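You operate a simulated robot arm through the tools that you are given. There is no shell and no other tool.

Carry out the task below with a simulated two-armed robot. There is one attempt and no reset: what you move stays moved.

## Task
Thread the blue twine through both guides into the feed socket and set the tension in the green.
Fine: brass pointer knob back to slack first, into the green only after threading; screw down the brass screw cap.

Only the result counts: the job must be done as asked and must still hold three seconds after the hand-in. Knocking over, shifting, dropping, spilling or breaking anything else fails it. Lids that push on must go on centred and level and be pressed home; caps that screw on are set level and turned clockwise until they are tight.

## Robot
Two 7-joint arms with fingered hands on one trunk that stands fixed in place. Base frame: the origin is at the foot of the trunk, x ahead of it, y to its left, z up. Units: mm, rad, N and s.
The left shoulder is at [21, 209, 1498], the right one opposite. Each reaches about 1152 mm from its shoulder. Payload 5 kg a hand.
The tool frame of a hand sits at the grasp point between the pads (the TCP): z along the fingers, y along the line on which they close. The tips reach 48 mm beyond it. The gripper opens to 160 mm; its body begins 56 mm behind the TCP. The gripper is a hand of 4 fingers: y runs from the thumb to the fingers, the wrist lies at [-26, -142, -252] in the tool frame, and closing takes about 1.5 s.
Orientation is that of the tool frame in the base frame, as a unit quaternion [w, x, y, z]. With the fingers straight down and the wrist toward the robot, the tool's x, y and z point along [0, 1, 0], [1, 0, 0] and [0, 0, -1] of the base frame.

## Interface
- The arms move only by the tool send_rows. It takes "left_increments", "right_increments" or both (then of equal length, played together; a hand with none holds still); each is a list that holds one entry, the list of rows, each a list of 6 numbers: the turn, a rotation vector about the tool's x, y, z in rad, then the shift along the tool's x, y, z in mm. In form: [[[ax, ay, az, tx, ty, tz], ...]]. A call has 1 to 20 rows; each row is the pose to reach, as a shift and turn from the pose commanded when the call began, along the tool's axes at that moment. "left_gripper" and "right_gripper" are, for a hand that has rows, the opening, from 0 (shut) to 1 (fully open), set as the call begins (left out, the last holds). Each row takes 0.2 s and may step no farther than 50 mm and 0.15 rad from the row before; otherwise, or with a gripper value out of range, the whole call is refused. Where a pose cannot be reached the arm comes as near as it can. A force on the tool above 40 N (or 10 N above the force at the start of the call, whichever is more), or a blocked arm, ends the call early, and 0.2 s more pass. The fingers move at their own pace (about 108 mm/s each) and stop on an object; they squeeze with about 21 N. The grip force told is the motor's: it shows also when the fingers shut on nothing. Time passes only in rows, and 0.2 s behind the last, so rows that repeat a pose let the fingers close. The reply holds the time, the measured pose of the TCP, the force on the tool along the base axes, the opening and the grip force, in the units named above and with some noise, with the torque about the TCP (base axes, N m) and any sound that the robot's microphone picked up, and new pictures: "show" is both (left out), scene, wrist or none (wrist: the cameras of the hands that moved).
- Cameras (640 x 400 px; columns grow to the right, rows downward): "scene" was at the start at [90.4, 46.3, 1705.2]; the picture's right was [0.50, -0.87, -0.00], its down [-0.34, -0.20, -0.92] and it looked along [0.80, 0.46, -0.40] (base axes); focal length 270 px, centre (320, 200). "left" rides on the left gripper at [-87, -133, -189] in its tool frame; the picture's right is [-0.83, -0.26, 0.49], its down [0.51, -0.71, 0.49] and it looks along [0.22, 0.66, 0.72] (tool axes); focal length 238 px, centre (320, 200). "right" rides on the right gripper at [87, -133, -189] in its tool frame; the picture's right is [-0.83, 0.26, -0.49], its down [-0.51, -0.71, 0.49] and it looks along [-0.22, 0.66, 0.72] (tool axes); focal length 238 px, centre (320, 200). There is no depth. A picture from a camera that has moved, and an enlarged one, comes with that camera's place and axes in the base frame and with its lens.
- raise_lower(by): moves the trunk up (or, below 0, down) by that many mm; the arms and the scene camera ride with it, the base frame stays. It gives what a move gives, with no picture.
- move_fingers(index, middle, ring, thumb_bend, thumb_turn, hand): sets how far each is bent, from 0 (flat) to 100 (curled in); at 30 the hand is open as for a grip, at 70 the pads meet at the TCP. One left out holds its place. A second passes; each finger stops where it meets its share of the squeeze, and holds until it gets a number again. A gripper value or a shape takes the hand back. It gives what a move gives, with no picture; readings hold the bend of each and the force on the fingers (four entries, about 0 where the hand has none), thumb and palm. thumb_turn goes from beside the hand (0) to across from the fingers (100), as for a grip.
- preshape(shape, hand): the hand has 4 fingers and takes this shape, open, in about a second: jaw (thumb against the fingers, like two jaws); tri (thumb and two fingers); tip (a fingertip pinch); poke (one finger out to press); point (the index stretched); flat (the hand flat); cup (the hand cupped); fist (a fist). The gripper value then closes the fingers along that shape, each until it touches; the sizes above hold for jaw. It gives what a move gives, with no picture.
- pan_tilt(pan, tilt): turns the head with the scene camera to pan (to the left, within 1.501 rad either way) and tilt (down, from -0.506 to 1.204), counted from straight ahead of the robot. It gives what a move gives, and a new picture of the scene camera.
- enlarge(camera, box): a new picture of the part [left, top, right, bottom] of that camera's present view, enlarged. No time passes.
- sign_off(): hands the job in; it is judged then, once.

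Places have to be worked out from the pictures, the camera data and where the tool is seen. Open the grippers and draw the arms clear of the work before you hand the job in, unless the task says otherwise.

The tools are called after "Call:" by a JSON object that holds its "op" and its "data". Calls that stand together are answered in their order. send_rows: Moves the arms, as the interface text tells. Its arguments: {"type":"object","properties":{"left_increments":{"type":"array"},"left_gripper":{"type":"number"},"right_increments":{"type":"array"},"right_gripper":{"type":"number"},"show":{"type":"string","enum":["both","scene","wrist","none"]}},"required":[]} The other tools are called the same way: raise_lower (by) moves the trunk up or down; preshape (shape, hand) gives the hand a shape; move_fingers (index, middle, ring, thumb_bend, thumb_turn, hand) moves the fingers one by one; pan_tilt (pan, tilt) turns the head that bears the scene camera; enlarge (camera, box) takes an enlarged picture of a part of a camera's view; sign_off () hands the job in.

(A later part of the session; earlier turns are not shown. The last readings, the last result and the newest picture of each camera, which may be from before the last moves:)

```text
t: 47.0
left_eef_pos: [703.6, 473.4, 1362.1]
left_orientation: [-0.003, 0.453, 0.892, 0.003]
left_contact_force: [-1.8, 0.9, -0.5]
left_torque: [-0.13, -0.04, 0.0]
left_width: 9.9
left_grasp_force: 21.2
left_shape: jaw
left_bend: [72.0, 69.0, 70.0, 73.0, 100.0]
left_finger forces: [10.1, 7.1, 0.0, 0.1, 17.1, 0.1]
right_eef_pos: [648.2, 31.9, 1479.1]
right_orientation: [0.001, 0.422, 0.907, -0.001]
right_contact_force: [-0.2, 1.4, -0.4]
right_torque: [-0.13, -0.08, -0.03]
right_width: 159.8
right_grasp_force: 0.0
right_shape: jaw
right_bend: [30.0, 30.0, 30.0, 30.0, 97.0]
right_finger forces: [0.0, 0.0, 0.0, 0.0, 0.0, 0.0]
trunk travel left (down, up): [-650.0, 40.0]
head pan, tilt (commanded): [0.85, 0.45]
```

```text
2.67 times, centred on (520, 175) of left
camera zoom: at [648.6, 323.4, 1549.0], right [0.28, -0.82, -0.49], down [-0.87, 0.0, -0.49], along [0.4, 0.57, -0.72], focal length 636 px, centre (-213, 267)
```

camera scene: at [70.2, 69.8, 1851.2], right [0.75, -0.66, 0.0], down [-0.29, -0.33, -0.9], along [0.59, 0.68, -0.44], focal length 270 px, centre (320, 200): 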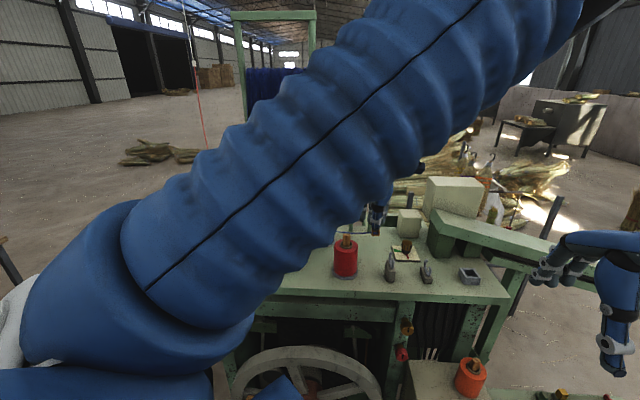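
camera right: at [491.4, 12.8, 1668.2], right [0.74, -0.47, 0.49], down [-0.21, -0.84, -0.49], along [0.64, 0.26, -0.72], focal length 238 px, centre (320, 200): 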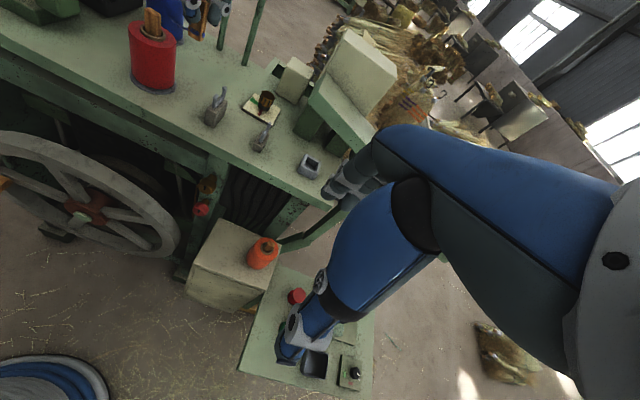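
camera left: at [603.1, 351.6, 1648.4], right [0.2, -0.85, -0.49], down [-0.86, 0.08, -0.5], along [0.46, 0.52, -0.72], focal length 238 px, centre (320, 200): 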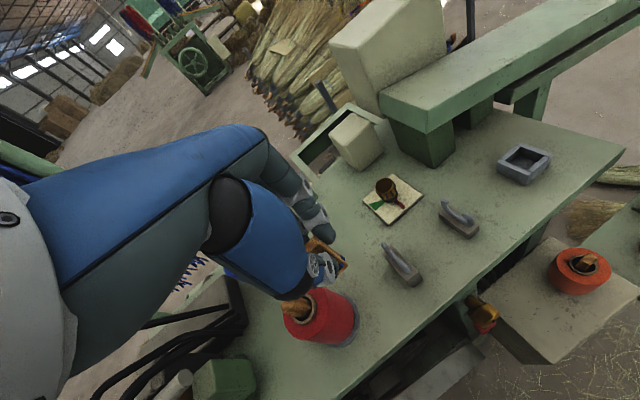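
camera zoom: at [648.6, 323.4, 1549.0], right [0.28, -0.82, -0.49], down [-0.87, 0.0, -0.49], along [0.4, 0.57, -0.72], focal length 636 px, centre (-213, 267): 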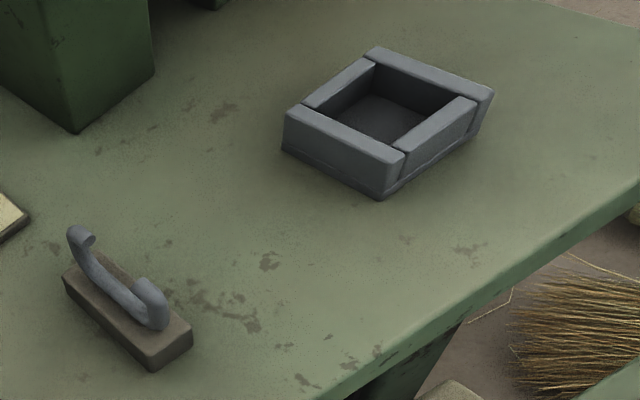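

Refined: feed line at n≈829 (45° frame), guide 1 at f=188, guide 2 at f=310, socket at f=450 with its rim at z≈1245. I raise the stick to clear guide 1, carry it over and past it toward the front so the twine line crosses the U's gap.

Call:
{"op": "send_rows", "data": {"left_increments": [[[0, 0, 0, 0, 0, -15], [0, 0, 0, 0, 0, -38], [0, 0, 0.05, -19, -7.5, -38], [0, 0, 0.1, -37, -15, -38], [0, 0, 0.15, -56, -22.5, -38], [0, 0, 0.2, -75, -30, -38], [0, 0, 0.2, -93, -37.5, -38], [0, 0, 0.2, -93, -37.5, -38]]], "show": "none"}}

Call:
{"op": "enlarge", "data": {"camera": "right", "box": [170, 30, 290, 150]}}

Call:
{"op": "enlarge", "data": {"camera": "scene", "box": [300, 190, 440, 300]}}

Call:
{"op": "enlarge", "data": {"camera": "left", "box": [200, 180, 440, 400]}}

```text
t: 48.8
left_eef_pos: [729.3, 371.7, 1397.0]
left_orientation: [-0.004, 0.541, 0.841, 0.002]
left_contact_force: [0.4, 0.3, -0.5]
left_torque: [-0.04, -0.03, -0.01]
left_width: 10.2
left_grasp_force: 20.5
left_shape: jaw
left_bend: [72.0, 69.0, 70.0, 73.0, 100.0]
left_finger forces: [10.1, 7.0, 0.0, 0.1, 17.1, 0.0]
right_eef_pos: [650.1, 30.2, 1480.0]
right_orientation: [0.0, 0.423, 0.906, 0.0]
right_contact_force: [-0.3, 1.2, 0.8]
right_torque: [-0.07, -0.04, -0.01]
right_width: 159.7
right_grasp_force: 0.0
right_shape: jaw
right_bend: [30.0, 30.0, 30.0, 30.0, 98.0]
right_finger forces: [0.0, 0.0, 0.0, 0.0, 0.0, 0.1]
trunk travel left (down, up): [-650.0, 40.0]
head pan, tilt (commanded): [0.85, 0.45]
```

```text
3.33 times, centred on (230, 90) of right
camera zoom: at [492.0, 11.8, 1668.3], right [0.73, -0.47, 0.49], down [-0.22, -0.84, -0.49], along [0.64, 0.25, -0.72], focal length 794 px, centre (620, 567)
```

zoom: 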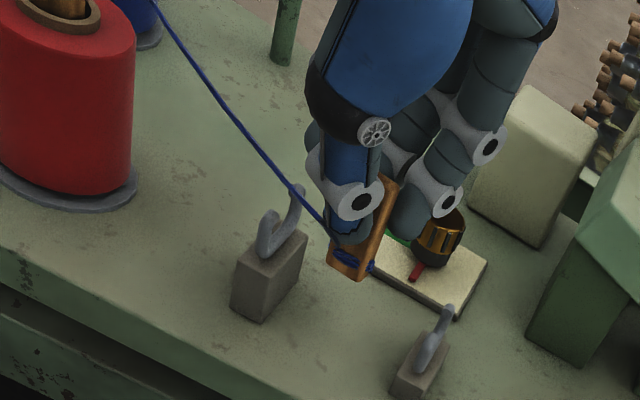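

```text
3.64 times, centred on (370, 245) of scene
camera zoom: at [70.3, 70.5, 1851.1], right [0.75, -0.66, 0.0], down [-0.29, -0.33, -0.9], along [0.59, 0.68, -0.44], focal length 981 px, centre (138, 36)
```

zoom: 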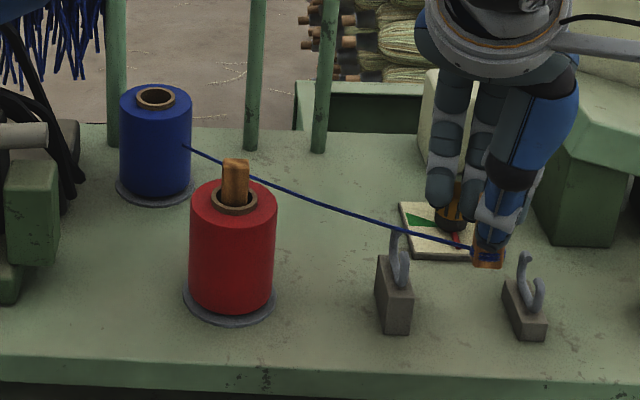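

```text
1.82 times, centred on (320, 290) of left
camera zoom: at [645.6, 236.6, 1585.7], right [0.11, -0.86, -0.49], down [-0.86, 0.17, -0.49], along [0.5, 0.48, -0.72], focal length 433 px, centre (320, 36)
```

zoom: 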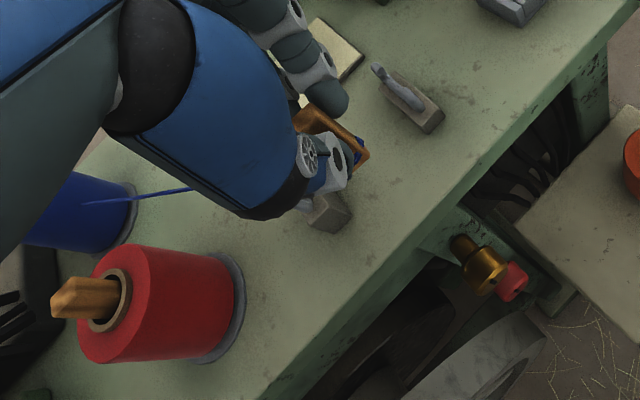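

The twine now passes right over guide 1's gap between spool and stick. I lower the stick straight down so the twine drops into the U.

Call:
{"op": "send_rows", "data": {"left_increments": [[[0, 0, 0, 0, 0, 12], [0, 0, 0, 0, 0, 24], [0, 0, 0, 0, 0, 36], [0, 0, 0, 0, 0, 46], [0, 0, 0, 0, 0, 55], [0, 0, 0, 0, 0, 55]]], "show": "none"}}

Call:
{"op": "enlarge", "data": {"camera": "right", "box": [190, 60, 270, 140]}}

Call:
{"op": "enlarge", "data": {"camera": "scene", "box": [360, 220, 460, 300]}}

Call:
{"op": "enlarge", "data": {"camera": "left", "box": [200, 180, 440, 400]}}

```text
t: 50.2
left_eef_pos: [730.0, 375.0, 1344.8]
left_orientation: [-0.004, 0.54, 0.841, 0.003]
left_contact_force: [-0.4, -0.4, -0.2]
left_torque: [0.02, 0.0, 0.01]
left_width: 10.1
left_grasp_force: 21.8
left_shape: jaw
left_bend: [72.0, 69.0, 70.0, 73.0, 100.0]
left_finger forces: [10.1, 7.0, 0.0, 0.0, 17.1, 0.1]
right_eef_pos: [650.1, 29.0, 1479.8]
right_orientation: [0.0, 0.423, 0.906, 0.0]
right_contact_force: [-0.6, -0.7, -0.8]
right_torque: [0.0, -0.05, -0.02]
right_width: 159.8
right_grasp_force: 0.1
right_shape: jaw
right_bend: [30.0, 30.0, 30.0, 30.0, 98.0]
right_finger forces: [0.0, 0.0, 0.0, 0.1, 0.0, 0.0]
trunk travel left (down, up): [-650.0, 40.0]
head pan, tilt (commanded): [0.85, 0.45]
```

```text
5.00 times, centred on (230, 100) of right
camera zoom: at [492.5, 10.8, 1668.2], right [0.73, -0.47, 0.49], down [-0.22, -0.84, -0.49], along [0.64, 0.25, -0.72], focal length 1192 px, centre (770, 700)
```

zoom: 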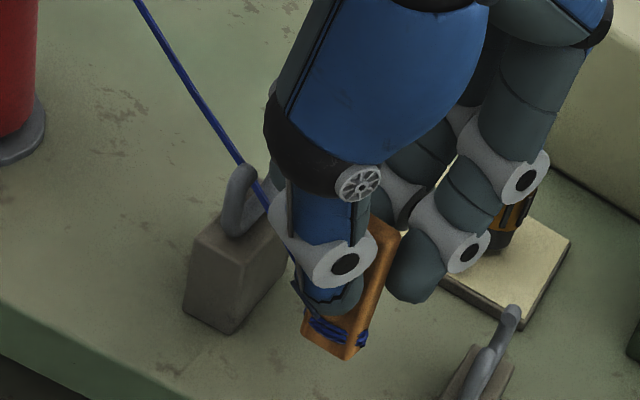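

```text
5.00 times, centred on (410, 260) of scene
camera zoom: at [70.7, 69.3, 1851.1], right [0.75, -0.66, 0.0], down [-0.29, -0.33, -0.9], along [0.59, 0.68, -0.44], focal length 1349 px, centre (-130, -100)
```

zoom: 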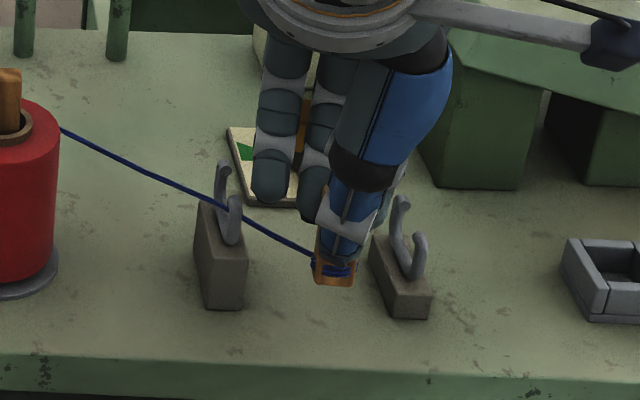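

```text
1.82 times, centred on (320, 290) of left
camera zoom: at [646.4, 238.0, 1531.7], right [0.11, -0.86, -0.5], down [-0.86, 0.17, -0.49], along [0.5, 0.48, -0.72], focal length 433 px, centre (320, 36)
```

zoom: 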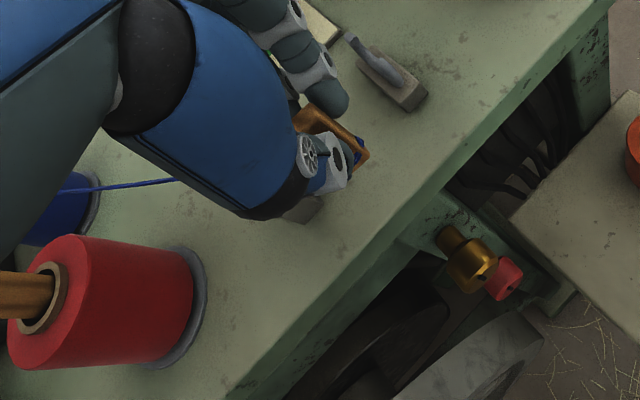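

The twine appears to lie inside guide 1 now. I zoom in to verify from both sides.

Call:
{"op": "enlarge", "data": {"camera": "right", "box": [210, 80, 240, 125]}}

Call:
{"op": "enlarge", "data": {"camera": "scene", "box": [390, 245, 430, 285]}}

```text
8.89 times, centred on (225, 102) of right
camera zoom: at [492.5, 10.8, 1668.2], right [0.73, -0.47, 0.49], down [-0.22, -0.84, -0.49], along [0.64, 0.25, -0.72], focal length 2119 px, centre (1164, 1067)
```

zoom: 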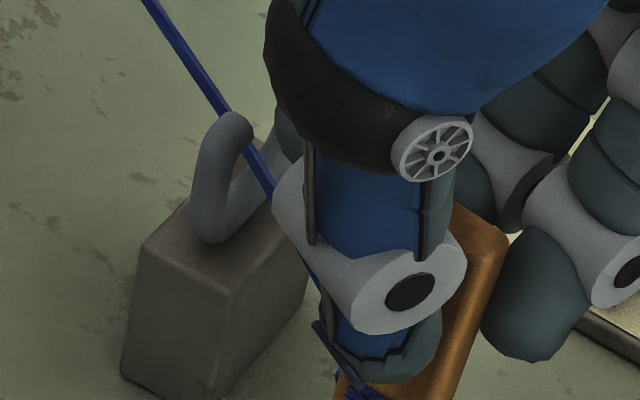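

```text
10.00 times, centred on (410, 265) of scene
camera zoom: at [70.7, 69.3, 1851.1], right [0.75, -0.66, 0.0], down [-0.29, -0.33, -0.9], along [0.59, 0.68, -0.44], focal length 2697 px, centre (-580, -450)
```

zoom: 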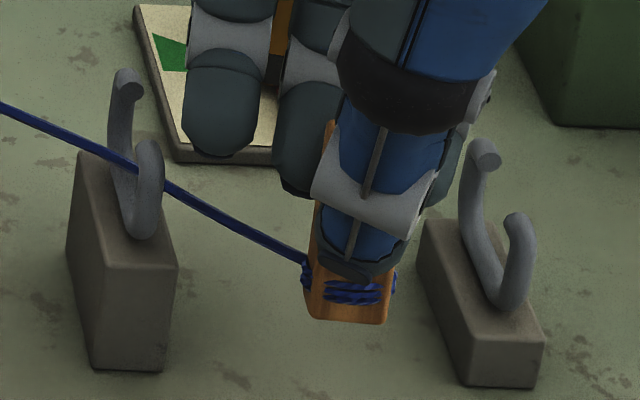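

Both views show the twine between guide 1's legs, below the tips. I now move the stick along the front side past guide 2, slightly higher.

Call:
{"op": "send_rows", "data": {"left_increments": [[[0, 0, 0, 0, 0, -8], [0, 0, 0, 0, 0, -17], [0, 0, 0.03, -18, 7, -17], [0, 0, 0.06, -37, 14, -17], [0, 0, 0.1, -56, 21, -17], [0, 0, 0.13, -75, 28, -17], [0, 0, 0.17, -93, 35, -17], [0, 0, 0.2, -111.7, 41, -17], [0, 0, 0.2, -111.7, 41, -17]]], "show": "none"}}

Call:
{"op": "enlarge", "data": {"camera": "right", "box": [200, 60, 340, 200]}}

Call:
{"op": "enlarge", "data": {"camera": "scene", "box": [370, 220, 490, 300]}}

Call:
{"op": "enlarge", "data": {"camera": "left", "box": [200, 180, 440, 400]}}

```text
t: 52.2
left_eef_pos: [812.6, 287.7, 1358.9]
left_orientation: [-0.005, 0.622, 0.783, 0.002]
left_contact_force: [1.2, 0.2, -0.4]
left_torque: [-0.01, -0.03, -0.01]
left_width: 10.0
left_grasp_force: 21.0
left_shape: jaw
left_bend: [72.0, 69.0, 70.0, 73.0, 100.0]
left_finger forces: [10.1, 7.1, 0.0, 0.0, 17.1, 0.1]
right_eef_pos: [650.6, 29.4, 1479.6]
right_orientation: [0.0, 0.423, 0.906, 0.0]
right_contact_force: [0.3, -0.9, -0.4]
right_torque: [-0.02, -0.03, -0.03]
right_width: 159.6
right_grasp_force: 0.0
right_shape: jaw
right_bend: [30.0, 30.0, 30.0, 30.0, 98.0]
right_finger forces: [0.0, 0.0, 0.0, 0.1, 0.1, 0.0]
trunk travel left (down, up): [-650.0, 40.0]
head pan, tilt (commanded): [0.85, 0.45]
```

```text
2.86 times, centred on (270, 130) of right
camera zoom: at [492.5, 10.7, 1668.2], right [0.73, -0.47, 0.49], down [-0.22, -0.84, -0.49], along [0.64, 0.25, -0.72], focal length 681 px, centre (463, 400)
```

zoom: 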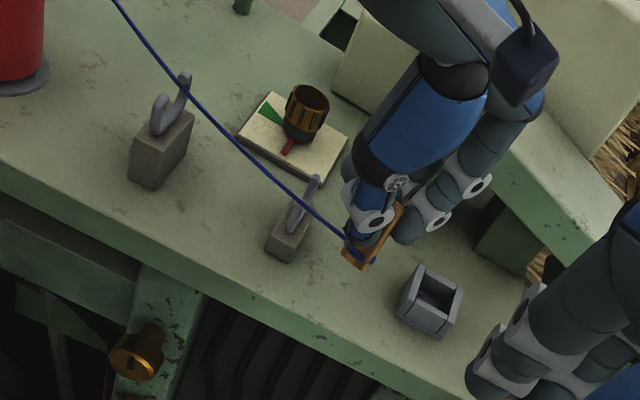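

```text
5.00 times, centred on (430, 260) of scene
camera zoom: at [70.7, 69.3, 1851.1], right [0.75, -0.66, 0.0], down [-0.29, -0.33, -0.9], along [0.59, 0.68, -0.44], focal length 1349 px, centre (-230, -100)
```

zoom: 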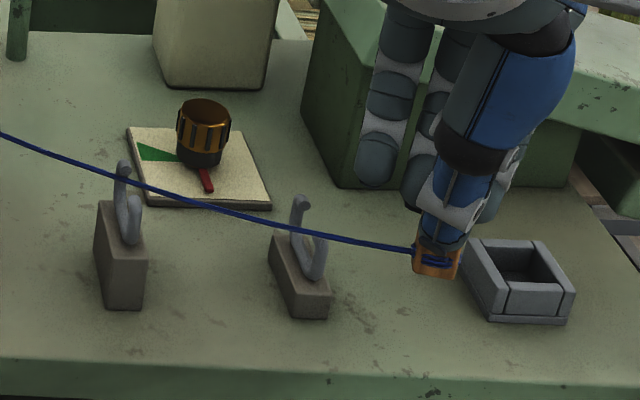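

```text
1.82 times, centred on (320, 290) of left
camera zoom: at [704.4, 171.3, 1547.4], right [-0.06, -0.87, -0.49], down [-0.81, 0.34, -0.48], along [0.59, 0.37, -0.72], focal length 433 px, centre (320, 36)
```

zoom: 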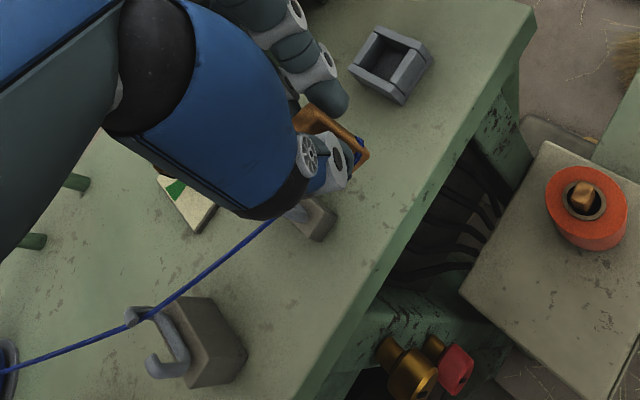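

The stick is past guide 2. I check closely that the twine is still held inside guide 1.

Call:
{"op": "enlarge", "data": {"camera": "left", "box": [230, 330, 310, 400]}}

Call:
{"op": "enlarge", "data": {"camera": "scene", "box": [380, 245, 410, 275]}}

Call:
{"op": "enlarge", "data": {"camera": "right", "box": [240, 80, 280, 130]}}

```text
5.71 times, centred on (270, 365) of left
camera zoom: at [704.4, 171.3, 1547.4], right [-0.06, -0.87, -0.49], down [-0.81, 0.34, -0.48], along [0.59, 0.37, -0.72], focal length 1362 px, centre (606, -743)
```

zoom: 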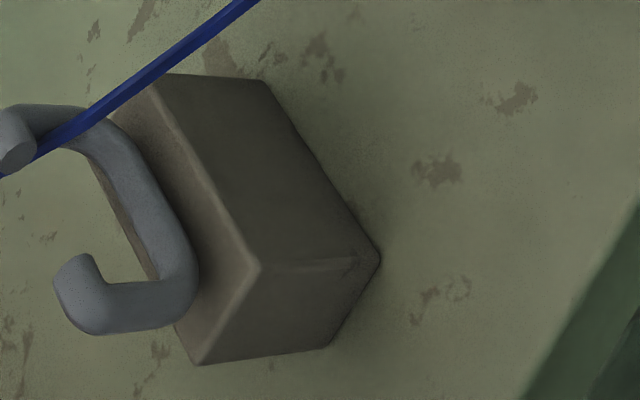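

```text
13.33 times, centred on (395, 260) of scene
camera zoom: at [70.7, 69.3, 1851.1], right [0.75, -0.66, 0.0], down [-0.29, -0.33, -0.9], along [0.59, 0.68, -0.44], focal length 3596 px, centre (-680, -600)
```

zoom: 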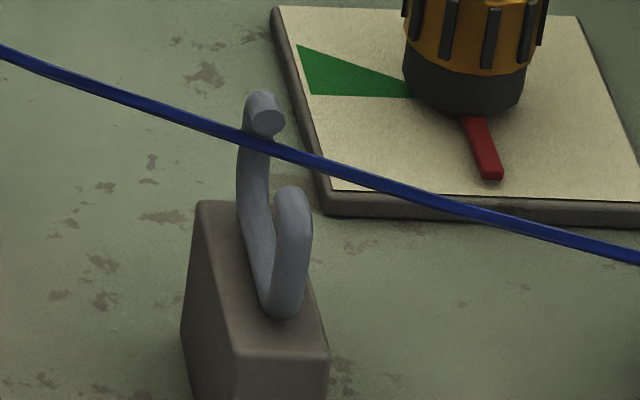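

```text
8.00 times, centred on (260, 105) of right
camera zoom: at [492.5, 10.7, 1668.2], right [0.73, -0.47, 0.49], down [-0.22, -0.84, -0.49], along [0.64, 0.25, -0.72], focal length 1907 px, centre (800, 960)
```

zoom: 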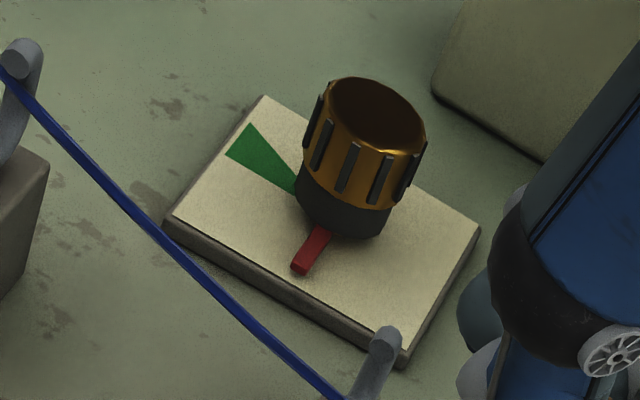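

The stub of guide 1's far tip sits over the twine, so it is held inside. I shift the stick toward the feed line so the twine comes over guide 2's gap.

Call:
{"op": "send_rows", "data": {"left_increments": [[[0, 0, 0, 6, 10, 0], [0, 0, 0, 12.5, 20, 0], [0, 0, 0, 19, 30, 0], [0, 0, 0, 25.3, 40.7, 0], [0, 0, 0, 25.3, 40.7, 0]]], "show": "none"}}

Call:
{"op": "enlarge", "data": {"camera": "right", "box": [210, 60, 330, 180]}}

Call:
{"op": "enlarge", "data": {"camera": "scene", "box": [380, 235, 480, 295]}}

Call:
{"op": "enlarge", "data": {"camera": "left", "box": [220, 240, 420, 400]}}

```text
t: 53.4
left_eef_pos: [846.4, 321.5, 1360.1]
left_orientation: [-0.005, 0.622, 0.783, 0.002]
left_contact_force: [-0.2, 0.7, 0.2]
left_torque: [0.03, -0.02, -0.01]
left_width: 10.2
left_grasp_force: 20.8
left_shape: jaw
left_bend: [72.0, 69.0, 70.0, 73.0, 100.0]
left_finger forces: [10.1, 7.1, 0.0, 0.0, 17.0, 0.0]
right_eef_pos: [650.2, 29.2, 1479.7]
right_orientation: [-0.001, 0.423, 0.906, -0.001]
right_contact_force: [-0.5, -0.1, 0.5]
right_torque: [0.0, 0.01, -0.01]
right_width: 159.7
right_grasp_force: 0.1
right_shape: jaw
right_bend: [30.0, 30.0, 30.0, 30.0, 98.0]
right_finger forces: [0.0, 0.0, 0.0, 0.1, 0.0, 0.0]
trunk travel left (down, up): [-650.0, 40.0]
head pan, tilt (commanded): [0.85, 0.45]
```

```text
3.33 times, centred on (270, 120) of right
camera zoom: at [492.4, 10.5, 1668.2], right [0.73, -0.47, 0.49], down [-0.22, -0.84, -0.49], along [0.64, 0.25, -0.72], focal length 794 px, centre (487, 467)
```

zoom: 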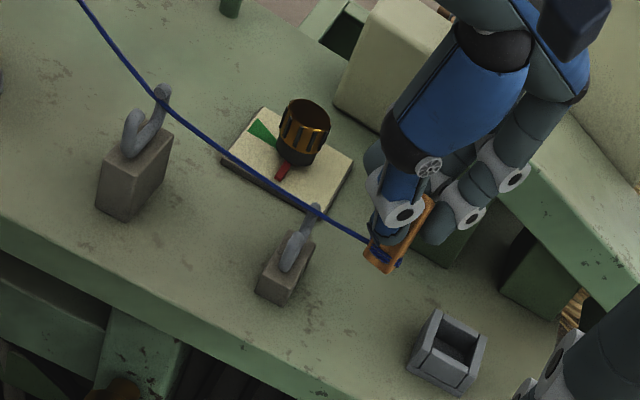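

```text
6.40 times, centred on (430, 265) of scene
camera zoom: at [70.6, 69.0, 1851.1], right [0.75, -0.66, 0.0], down [-0.29, -0.33, -0.9], along [0.59, 0.68, -0.44], focal length 1726 px, centre (-384, -216)
```

zoom: 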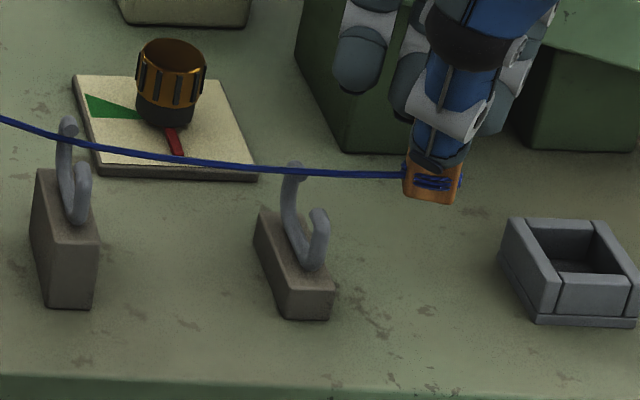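

```text
2.50 times, centred on (320, 320) of left
camera zoom: at [737.9, 205.4, 1547.4], right [-0.06, -0.87, -0.5], down [-0.81, 0.34, -0.48], along [0.59, 0.37, -0.72], focal length 596 px, centre (320, -100)
```

zoom: 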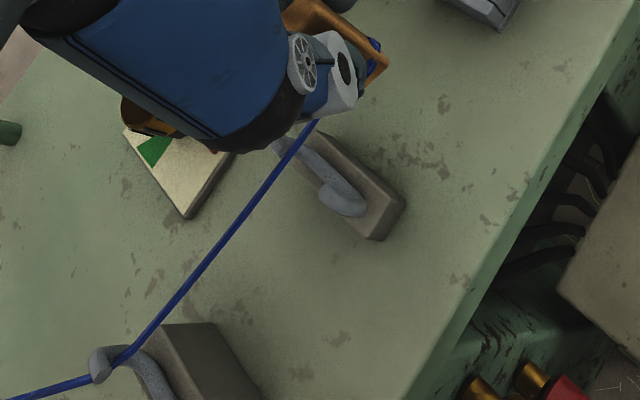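

The twine bends neatly at guide 1 and crosses centrally over guide 2's gap (n≈828). I lower the stick so it drops into guide 2.

Call:
{"op": "send_rows", "data": {"left_increments": [[[0, 0, 0, 0, 0, 10], [0, 0, 0, 0, 0, 20], [0, 0, 0, 0, 0, 30], [0, 0, 0, 0, 0, 40], [0, 0, 0, 0, 0, 46], [0, 0, 0, 0, 0, 46]]], "show": "none"}}

Call:
{"op": "enlarge", "data": {"camera": "right", "box": [220, 70, 310, 170]}}

Call:
{"op": "enlarge", "data": {"camera": "scene", "box": [380, 240, 480, 300]}}

Call:
{"op": "enlarge", "data": {"camera": "left", "box": [220, 240, 420, 400]}}

```text
t: 54.8
left_eef_pos: [846.5, 322.8, 1314.8]
left_orientation: [-0.005, 0.622, 0.783, 0.003]
left_contact_force: [-0.1, -0.2, -0.2]
left_torque: [0.0, -0.04, 0.01]
left_width: 10.0
left_grasp_force: 20.9
left_shape: jaw
left_bend: [72.0, 69.0, 70.0, 73.0, 100.0]
left_finger forces: [10.2, 7.2, 0.0, 0.0, 17.0, 0.0]
right_eef_pos: [649.9, 28.8, 1479.0]
right_orientation: [-0.001, 0.423, 0.906, 0.0]
right_contact_force: [-0.3, -0.3, 0.5]
right_torque: [0.01, 0.01, 0.0]
right_width: 159.7
right_grasp_force: 0.0
right_shape: jaw
right_bend: [30.0, 30.0, 30.0, 30.0, 98.0]
right_finger forces: [0.1, 0.1, 0.0, 0.0, 0.0, 0.0]
trunk travel left (down, up): [-650.0, 40.0]
head pan, tilt (commanded): [0.85, 0.45]
```

```text
4.00 times, centred on (265, 120) of right
camera zoom: at [492.4, 10.7, 1668.2], right [0.73, -0.47, 0.49], down [-0.22, -0.84, -0.49], along [0.64, 0.25, -0.72], focal length 953 px, centre (540, 520)
```

zoom: 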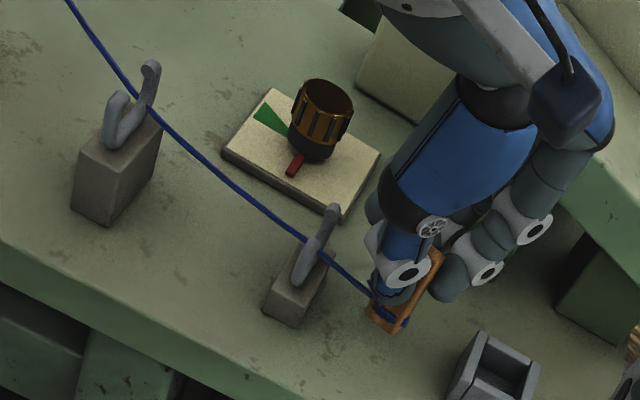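

```text
6.40 times, centred on (430, 270) of scene
camera zoom: at [70.7, 69.2, 1851.1], right [0.75, -0.66, 0.0], down [-0.29, -0.33, -0.9], along [0.59, 0.68, -0.44], focal length 1726 px, centre (-384, -248)
```

zoom: 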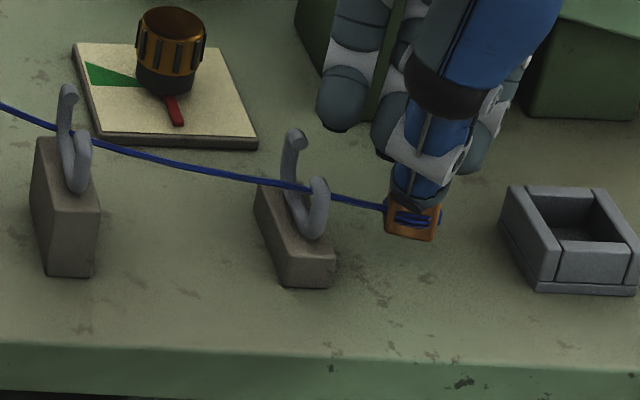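

```text
2.50 times, centred on (320, 320) of left
camera zoom: at [738.2, 206.4, 1501.8], right [-0.06, -0.87, -0.5], down [-0.81, 0.34, -0.48], along [0.59, 0.37, -0.72], focal length 596 px, centre (320, -100)
```

zoom: 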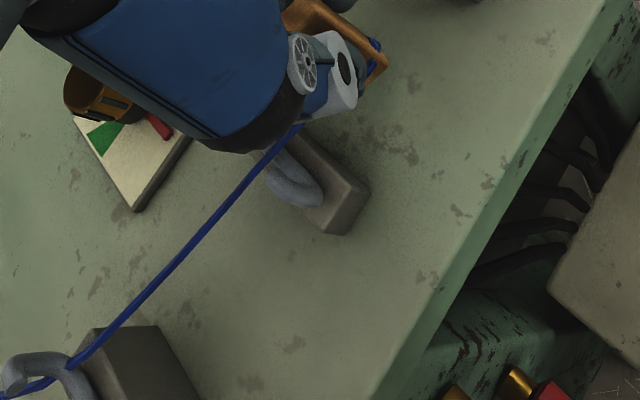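

In the scene view the twine passes in front of each far leg and behind each near leg. I zoom to confirm guide 2.

Call:
{"op": "enlarge", "data": {"camera": "scene", "box": [410, 255, 450, 290]}}

Call:
{"op": "enlarge", "data": {"camera": "scene", "box": [380, 245, 410, 275]}}

Call:
{"op": "enlarge", "data": {"camera": "right", "box": [280, 115, 320, 155]}}

Call:
{"op": "enlarge", "data": {"camera": "left", "box": [290, 270, 350, 340]}}

```text
11.43 times, centred on (430, 272) of scene
camera zoom: at [70.7, 69.2, 1851.1], right [0.75, -0.66, 0.0], down [-0.29, -0.33, -0.9], along [0.59, 0.68, -0.44], focal length 3082 px, centre (-937, -629)
```

zoom: 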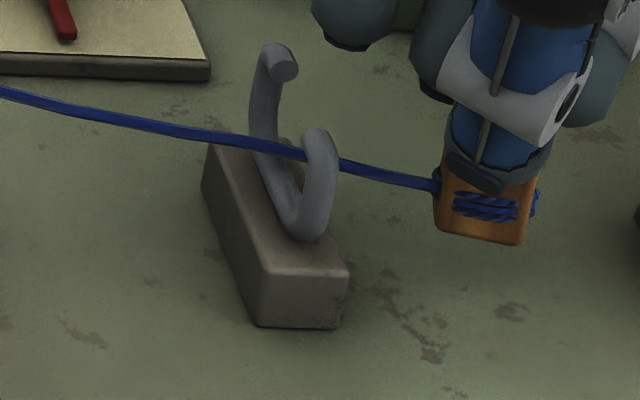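

```text
13.33 times, centred on (395, 260) of scene
camera zoom: at [70.7, 69.2, 1851.1], right [0.75, -0.66, 0.0], down [-0.29, -0.33, -0.9], along [0.59, 0.68, -0.44], focal length 3596 px, centre (-680, -600)
```

zoom: 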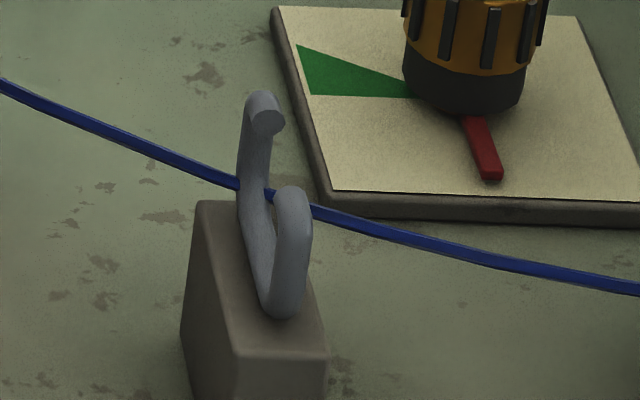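

```text
10.00 times, centred on (300, 135) of right
camera zoom: at [492.4, 10.7, 1668.2], right [0.73, -0.47, 0.49], down [-0.22, -0.84, -0.49], along [0.64, 0.25, -0.72], focal length 2384 px, centre (520, 850)
```

zoom: 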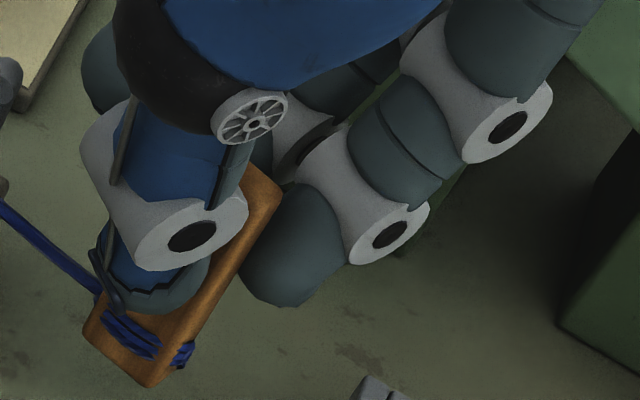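

```text
5.71 times, centred on (320, 305) of left
camera zoom: at [738.2, 206.4, 1501.8], right [-0.06, -0.87, -0.5], down [-0.81, 0.34, -0.48], along [0.59, 0.37, -0.72], focal length 1362 px, centre (320, -400)
```

zoom: 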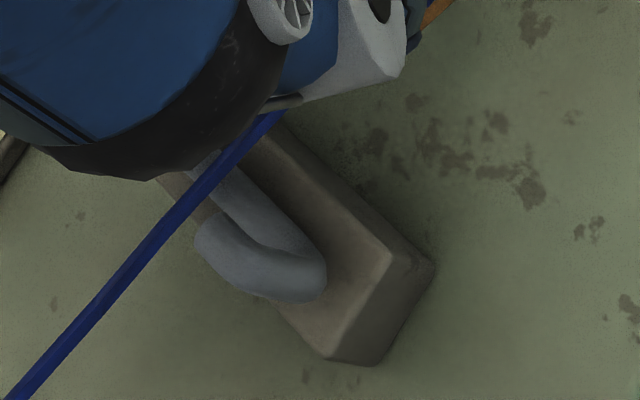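

Guide 2 looks right, but at guide 1 the far leg seems to hide the twine now. I check guide 1 from the left and right cameras.

Call:
{"op": "enlarge", "data": {"camera": "left", "box": [215, 360, 275, 400]}}

Call:
{"op": "enlarge", "data": {"camera": "right", "box": [235, 80, 265, 110]}}

Call:
{"op": "enlarge", "data": {"camera": "scene", "box": [387, 250, 402, 265]}}

```text
10.00 times, centred on (245, 380) of left
camera zoom: at [738.2, 206.4, 1501.8], right [-0.06, -0.87, -0.5], down [-0.81, 0.34, -0.48], along [0.59, 0.37, -0.72], focal length 2384 px, centre (1070, -1600)
```

zoom: 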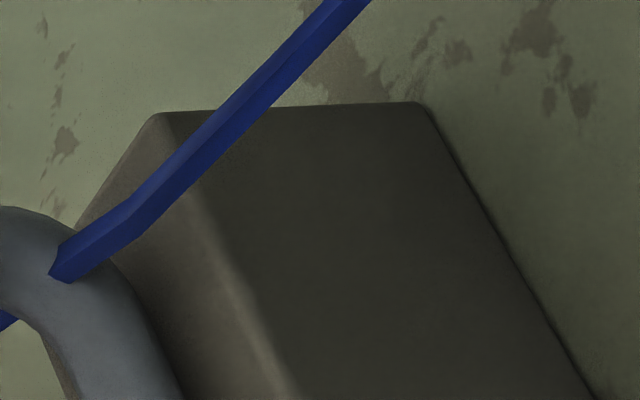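

```text
13.33 times, centred on (250, 95) of right
camera zoom: at [492.4, 10.7, 1668.2], right [0.73, -0.47, 0.49], down [-0.22, -0.84, -0.49], along [0.64, 0.25, -0.72], focal length 3178 px, centre (1253, 1600)
```

zoom: 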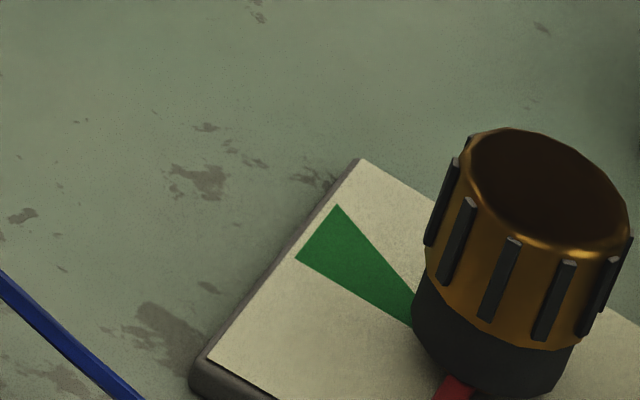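

```text
16.00 times, centred on (394, 258) of scene
camera zoom: at [70.7, 69.2, 1851.1], right [0.75, -0.66, 0.0], down [-0.29, -0.33, -0.9], along [0.59, 0.68, -0.44], focal length 4316 px, centre (-872, -720)
```

zoom: 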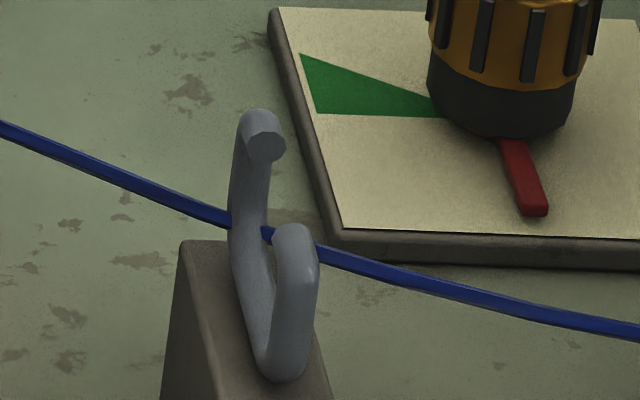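

The twine seems to cut into guide 1's far leg. I look closer from the right camera, and let a second pass to see whether it settles or creeps.

Call:
{"op": "enlarge", "data": {"camera": "right", "box": [205, 70, 245, 110]}}

Call:
{"op": "send_rows", "data": {"left_increments": [[[0, 0, 0, 0, 0, 0], [0, 0, 0, 0, 0, 0], [0, 0, 0, 0, 0, 0], [0, 0, 0, 0, 0, 0], [0, 0, 0, 0, 0, 0]]], "show": "none"}}

Call:
{"op": "enlarge", "data": {"camera": "scene", "box": [387, 250, 402, 265]}}

Call:
{"op": "enlarge", "data": {"camera": "right", "box": [205, 70, 245, 110]}}

Call:
{"op": "enlarge", "data": {"camera": "left", "box": [215, 360, 275, 400]}}

```text
10.00 times, centred on (225, 90) of right
camera zoom: at [492.4, 10.7, 1668.2], right [0.73, -0.47, 0.49], down [-0.22, -0.84, -0.49], along [0.64, 0.25, -0.72], focal length 2384 px, centre (1270, 1300)
```

zoom: 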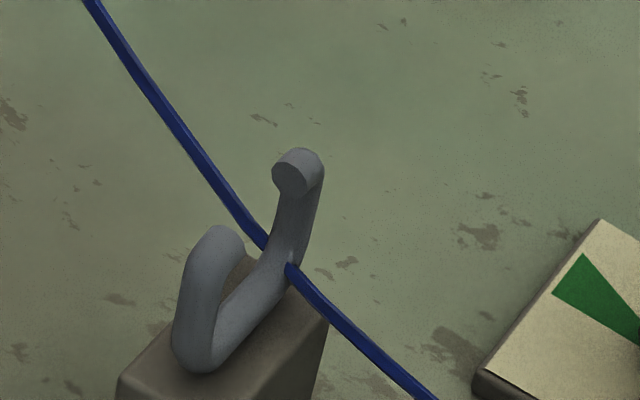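

```text
t: 56.0
left_eef_pos: [846.9, 322.9, 1313.6]
left_orientation: [-0.005, 0.622, 0.783, 0.003]
left_contact_force: [-0.7, -0.7, 0.0]
left_torque: [0.0, 0.0, 0.0]
left_width: 9.8
left_grasp_force: 20.5
left_shape: jaw
left_bend: [72.0, 69.0, 70.0, 73.0, 100.0]
left_finger forces: [10.2, 7.1, 0.1, 0.1, 17.0, 0.1]
right_eef_pos: [651.3, 29.1, 1479.4]
right_orientation: [0.0, 0.423, 0.906, 0.0]
right_contact_force: [0.7, -0.1, 0.7]
right_torque: [0.0, -0.01, -0.01]
right_width: 160.0
right_grasp_force: 0.2
right_shape: jaw
right_bend: [30.0, 30.0, 30.0, 30.0, 98.0]
right_finger forces: [0.0, 0.0, 0.0, 0.1, 0.0, 0.0]
trunk travel left (down, up): [-650.0, 40.0]
head pan, tilt (commanded): [0.85, 0.45]
```

```text
16.00 times, centred on (394, 258) of scene
camera zoom: at [70.9, 69.3, 1851.1], right [0.75, -0.66, 0.0], down [-0.29, -0.33, -0.9], along [0.59, 0.68, -0.44], focal length 4316 px, centre (-872, -720)
```

zoom: 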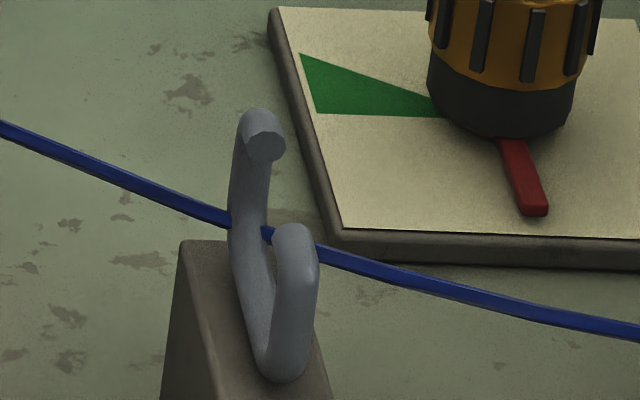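

```text
10.00 times, centred on (225, 90) of right
camera zoom: at [492.6, 10.7, 1668.1], right [0.73, -0.47, 0.49], down [-0.22, -0.84, -0.49], along [0.64, 0.25, -0.72], focal length 2384 px, centre (1270, 1300)
```

zoom: 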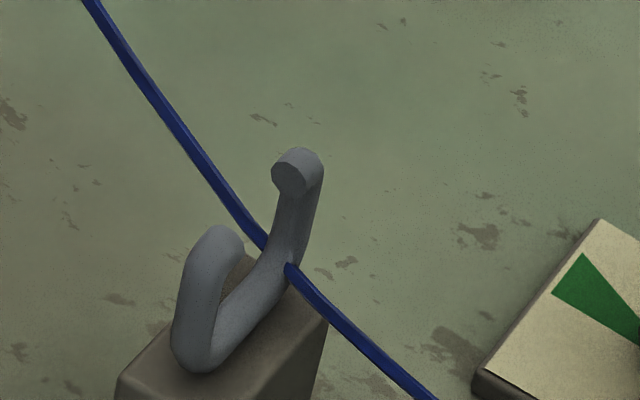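

```text
10.00 times, centred on (245, 380) of left
camera zoom: at [738.3, 206.5, 1501.7], right [-0.06, -0.87, -0.49], down [-0.81, 0.34, -0.48], along [0.59, 0.37, -0.72], focal length 2384 px, centre (1070, -1600)
```

zoom: 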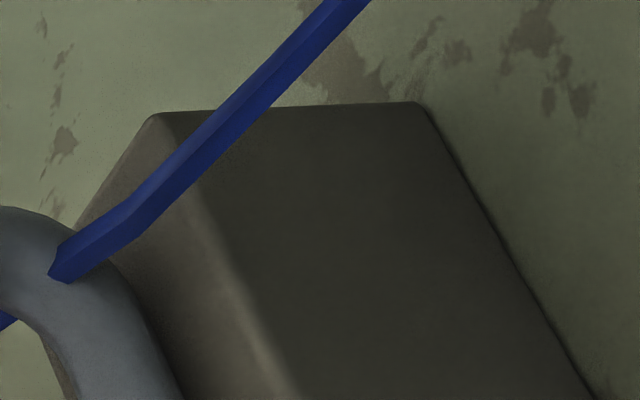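

The twine is static and threaded: it touches the lower part of guide 1's far leg and runs through guide 2. Next I raise slightly, turn the hand so the stick squares up with the socket (yaw −45°), and approach it.

Call:
{"op": "send_rows", "data": {"left_increments": [[[0, 0, 0, 0, 0, -12], [0, 0, 0, 0, 0, -24], [0, 0, 0.12, -4, 3, -24], [0, 0, 0.25, -9, 6, -24], [0, 0, 0.38, -13, 10, -24], [0, 0, 0.5, -18, 13, -24], [0, 0, 0.63, -23, 16, -24], [0, 0, 0.76, -27, 20, -24], [0, 0, 0.88, -32, 23, -24], [0, 0, 1.01, -36, 26, -24], [0, 0, 1.01, -36, 26, -24]]], "show": "both"}}

Call:
{"op": "enlarge", "data": {"camera": "right", "box": [210, 70, 350, 200]}}

Call:
{"op": "enlarge", "data": {"camera": "scene", "box": [380, 230, 500, 310]}}

```text
t: 58.4
left_eef_pos: [881.3, 295.0, 1337.5]
left_orientation: [-0.005, 0.923, 0.385, 0.001]
left_contact_force: [-0.2, -0.6, -0.4]
left_torque: [-0.01, 0.01, -0.01]
left_width: 10.0
left_grasp_force: 20.5
left_shape: jaw
left_bend: [72.0, 69.0, 70.0, 73.0, 100.0]
left_finger forces: [10.4, 7.2, 0.0, 0.1, 17.0, 0.0]
right_eef_pos: [649.9, 29.7, 1479.0]
right_orientation: [0.0, 0.423, 0.906, -0.001]
right_contact_force: [-0.1, -0.1, 0.2]
right_torque: [0.01, 0.0, -0.02]
right_width: 159.6
right_grasp_force: 0.2
right_shape: jaw
right_bend: [30.0, 30.0, 30.0, 30.0, 98.0]
right_finger forces: [0.0, 0.1, 0.1, 0.0, 0.1, 0.0]
trunk travel left (down, up): [-650.0, 40.0]
head pan, tilt (commanded): [0.85, 0.45]
camera scene: at [70.4, 69.3, 1851.2], right [0.75, -0.66, 0.0], down [-0.29, -0.33, -0.9], along [0.59, 0.68, -0.44], focal length 270 px, centre (320, 200)
camera left: at [726.2, 324.6, 1526.9], right [-0.77, -0.4, -0.49], down [-0.15, 0.86, -0.48], along [0.62, -0.3, -0.73], focal length 238 px, centre (320, 200)
```

scene: 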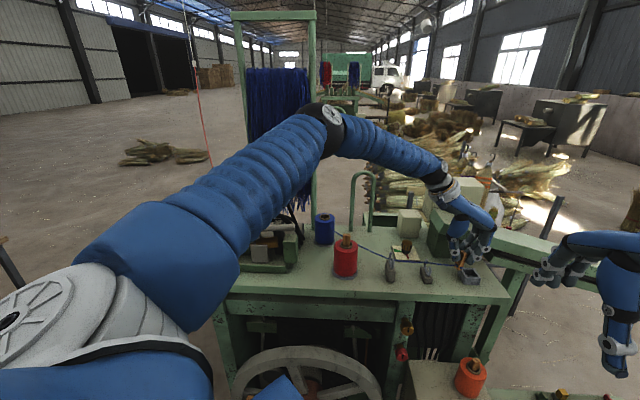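
left: 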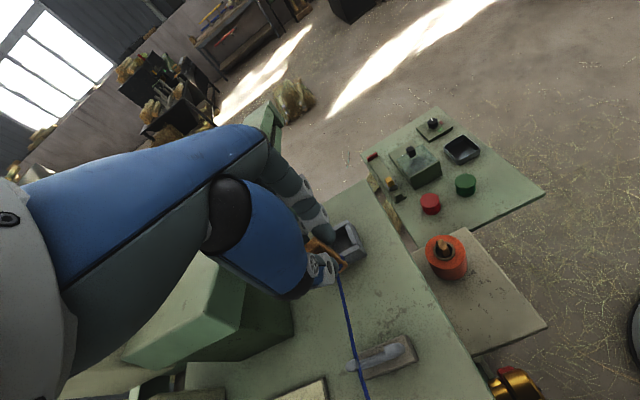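

```text
3.08 times, centred on (280, 135) of right
camera zoom: at [492.1, 10.9, 1668.3], right [0.73, -0.47, 0.49], down [-0.22, -0.84, -0.49], along [0.64, 0.25, -0.72], focal length 733 px, centre (443, 400)
```

zoom: 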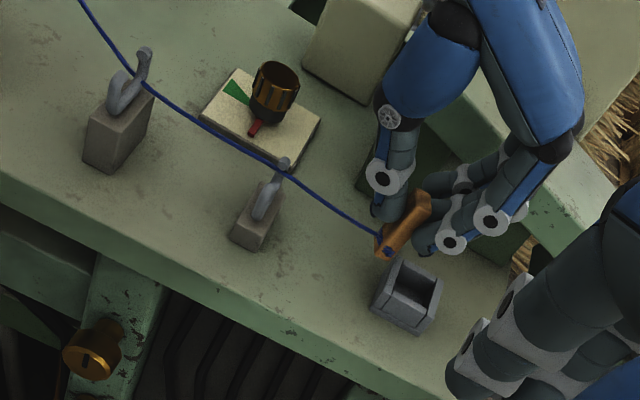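

```text
5.00 times, centred on (440, 270) of scene
camera zoom: at [70.4, 69.3, 1851.2], right [0.75, -0.66, 0.0], down [-0.29, -0.33, -0.9], along [0.59, 0.68, -0.44], focal length 1349 px, centre (-280, -150)
```

zoom: 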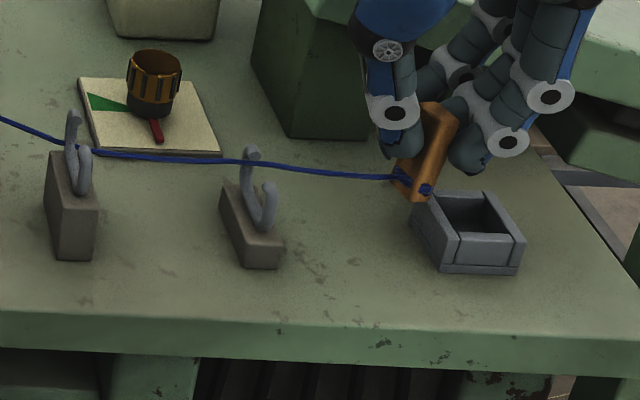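

The hand reached −45° yaw. The stick leans about 15° with its foot roughly below the TCP; I zoom from the wrist and right cameras to measure the offset to the socket.

Call:
{"op": "enlarge", "data": {"camera": "left", "box": [300, 210, 390, 300]}}

Call:
{"op": "enlarge", "data": {"camera": "right", "box": [280, 125, 340, 185]}}

Call:
{"op": "enlarge", "data": {"camera": "scene", "box": [450, 240, 490, 290]}}

```text
4.44 times, centred on (345, 255) of left
camera zoom: at [726.2, 324.6, 1526.9], right [-0.77, -0.4, -0.49], down [-0.15, 0.86, -0.48], along [0.62, -0.3, -0.73], focal length 1059 px, centre (209, -44)
```

zoom: 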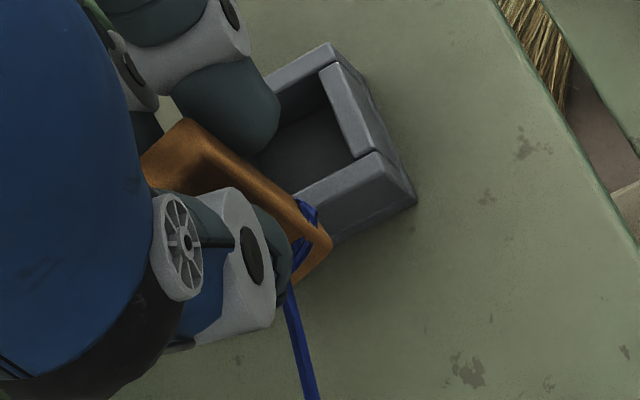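

```text
6.67 times, centred on (310, 155) of right
camera zoom: at [492.1, 10.9, 1668.3], right [0.73, -0.47, 0.49], down [-0.22, -0.84, -0.49], along [0.64, 0.25, -0.72], focal length 1589 px, centre (387, 500)
```

zoom: 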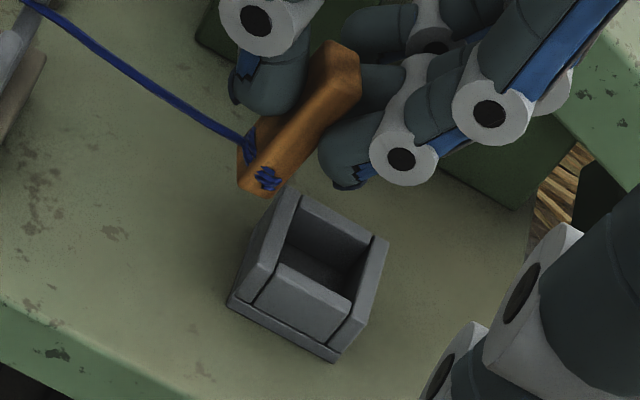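

```text
8.00 times, centred on (470, 265) of scene
camera zoom: at [70.4, 69.3, 1851.2], right [0.75, -0.66, 0.0], down [-0.29, -0.33, -0.9], along [0.59, 0.68, -0.44], focal length 2158 px, centre (-880, -320)
```

zoom: 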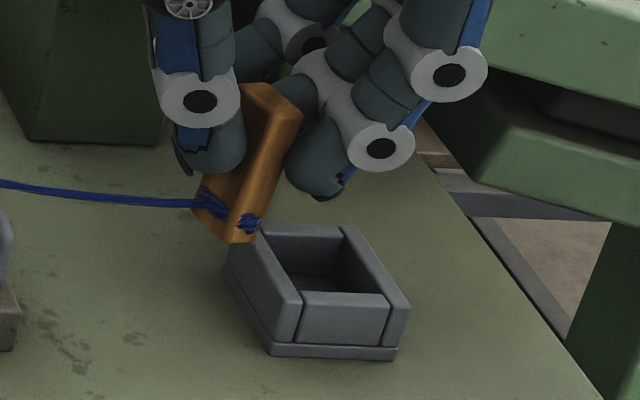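

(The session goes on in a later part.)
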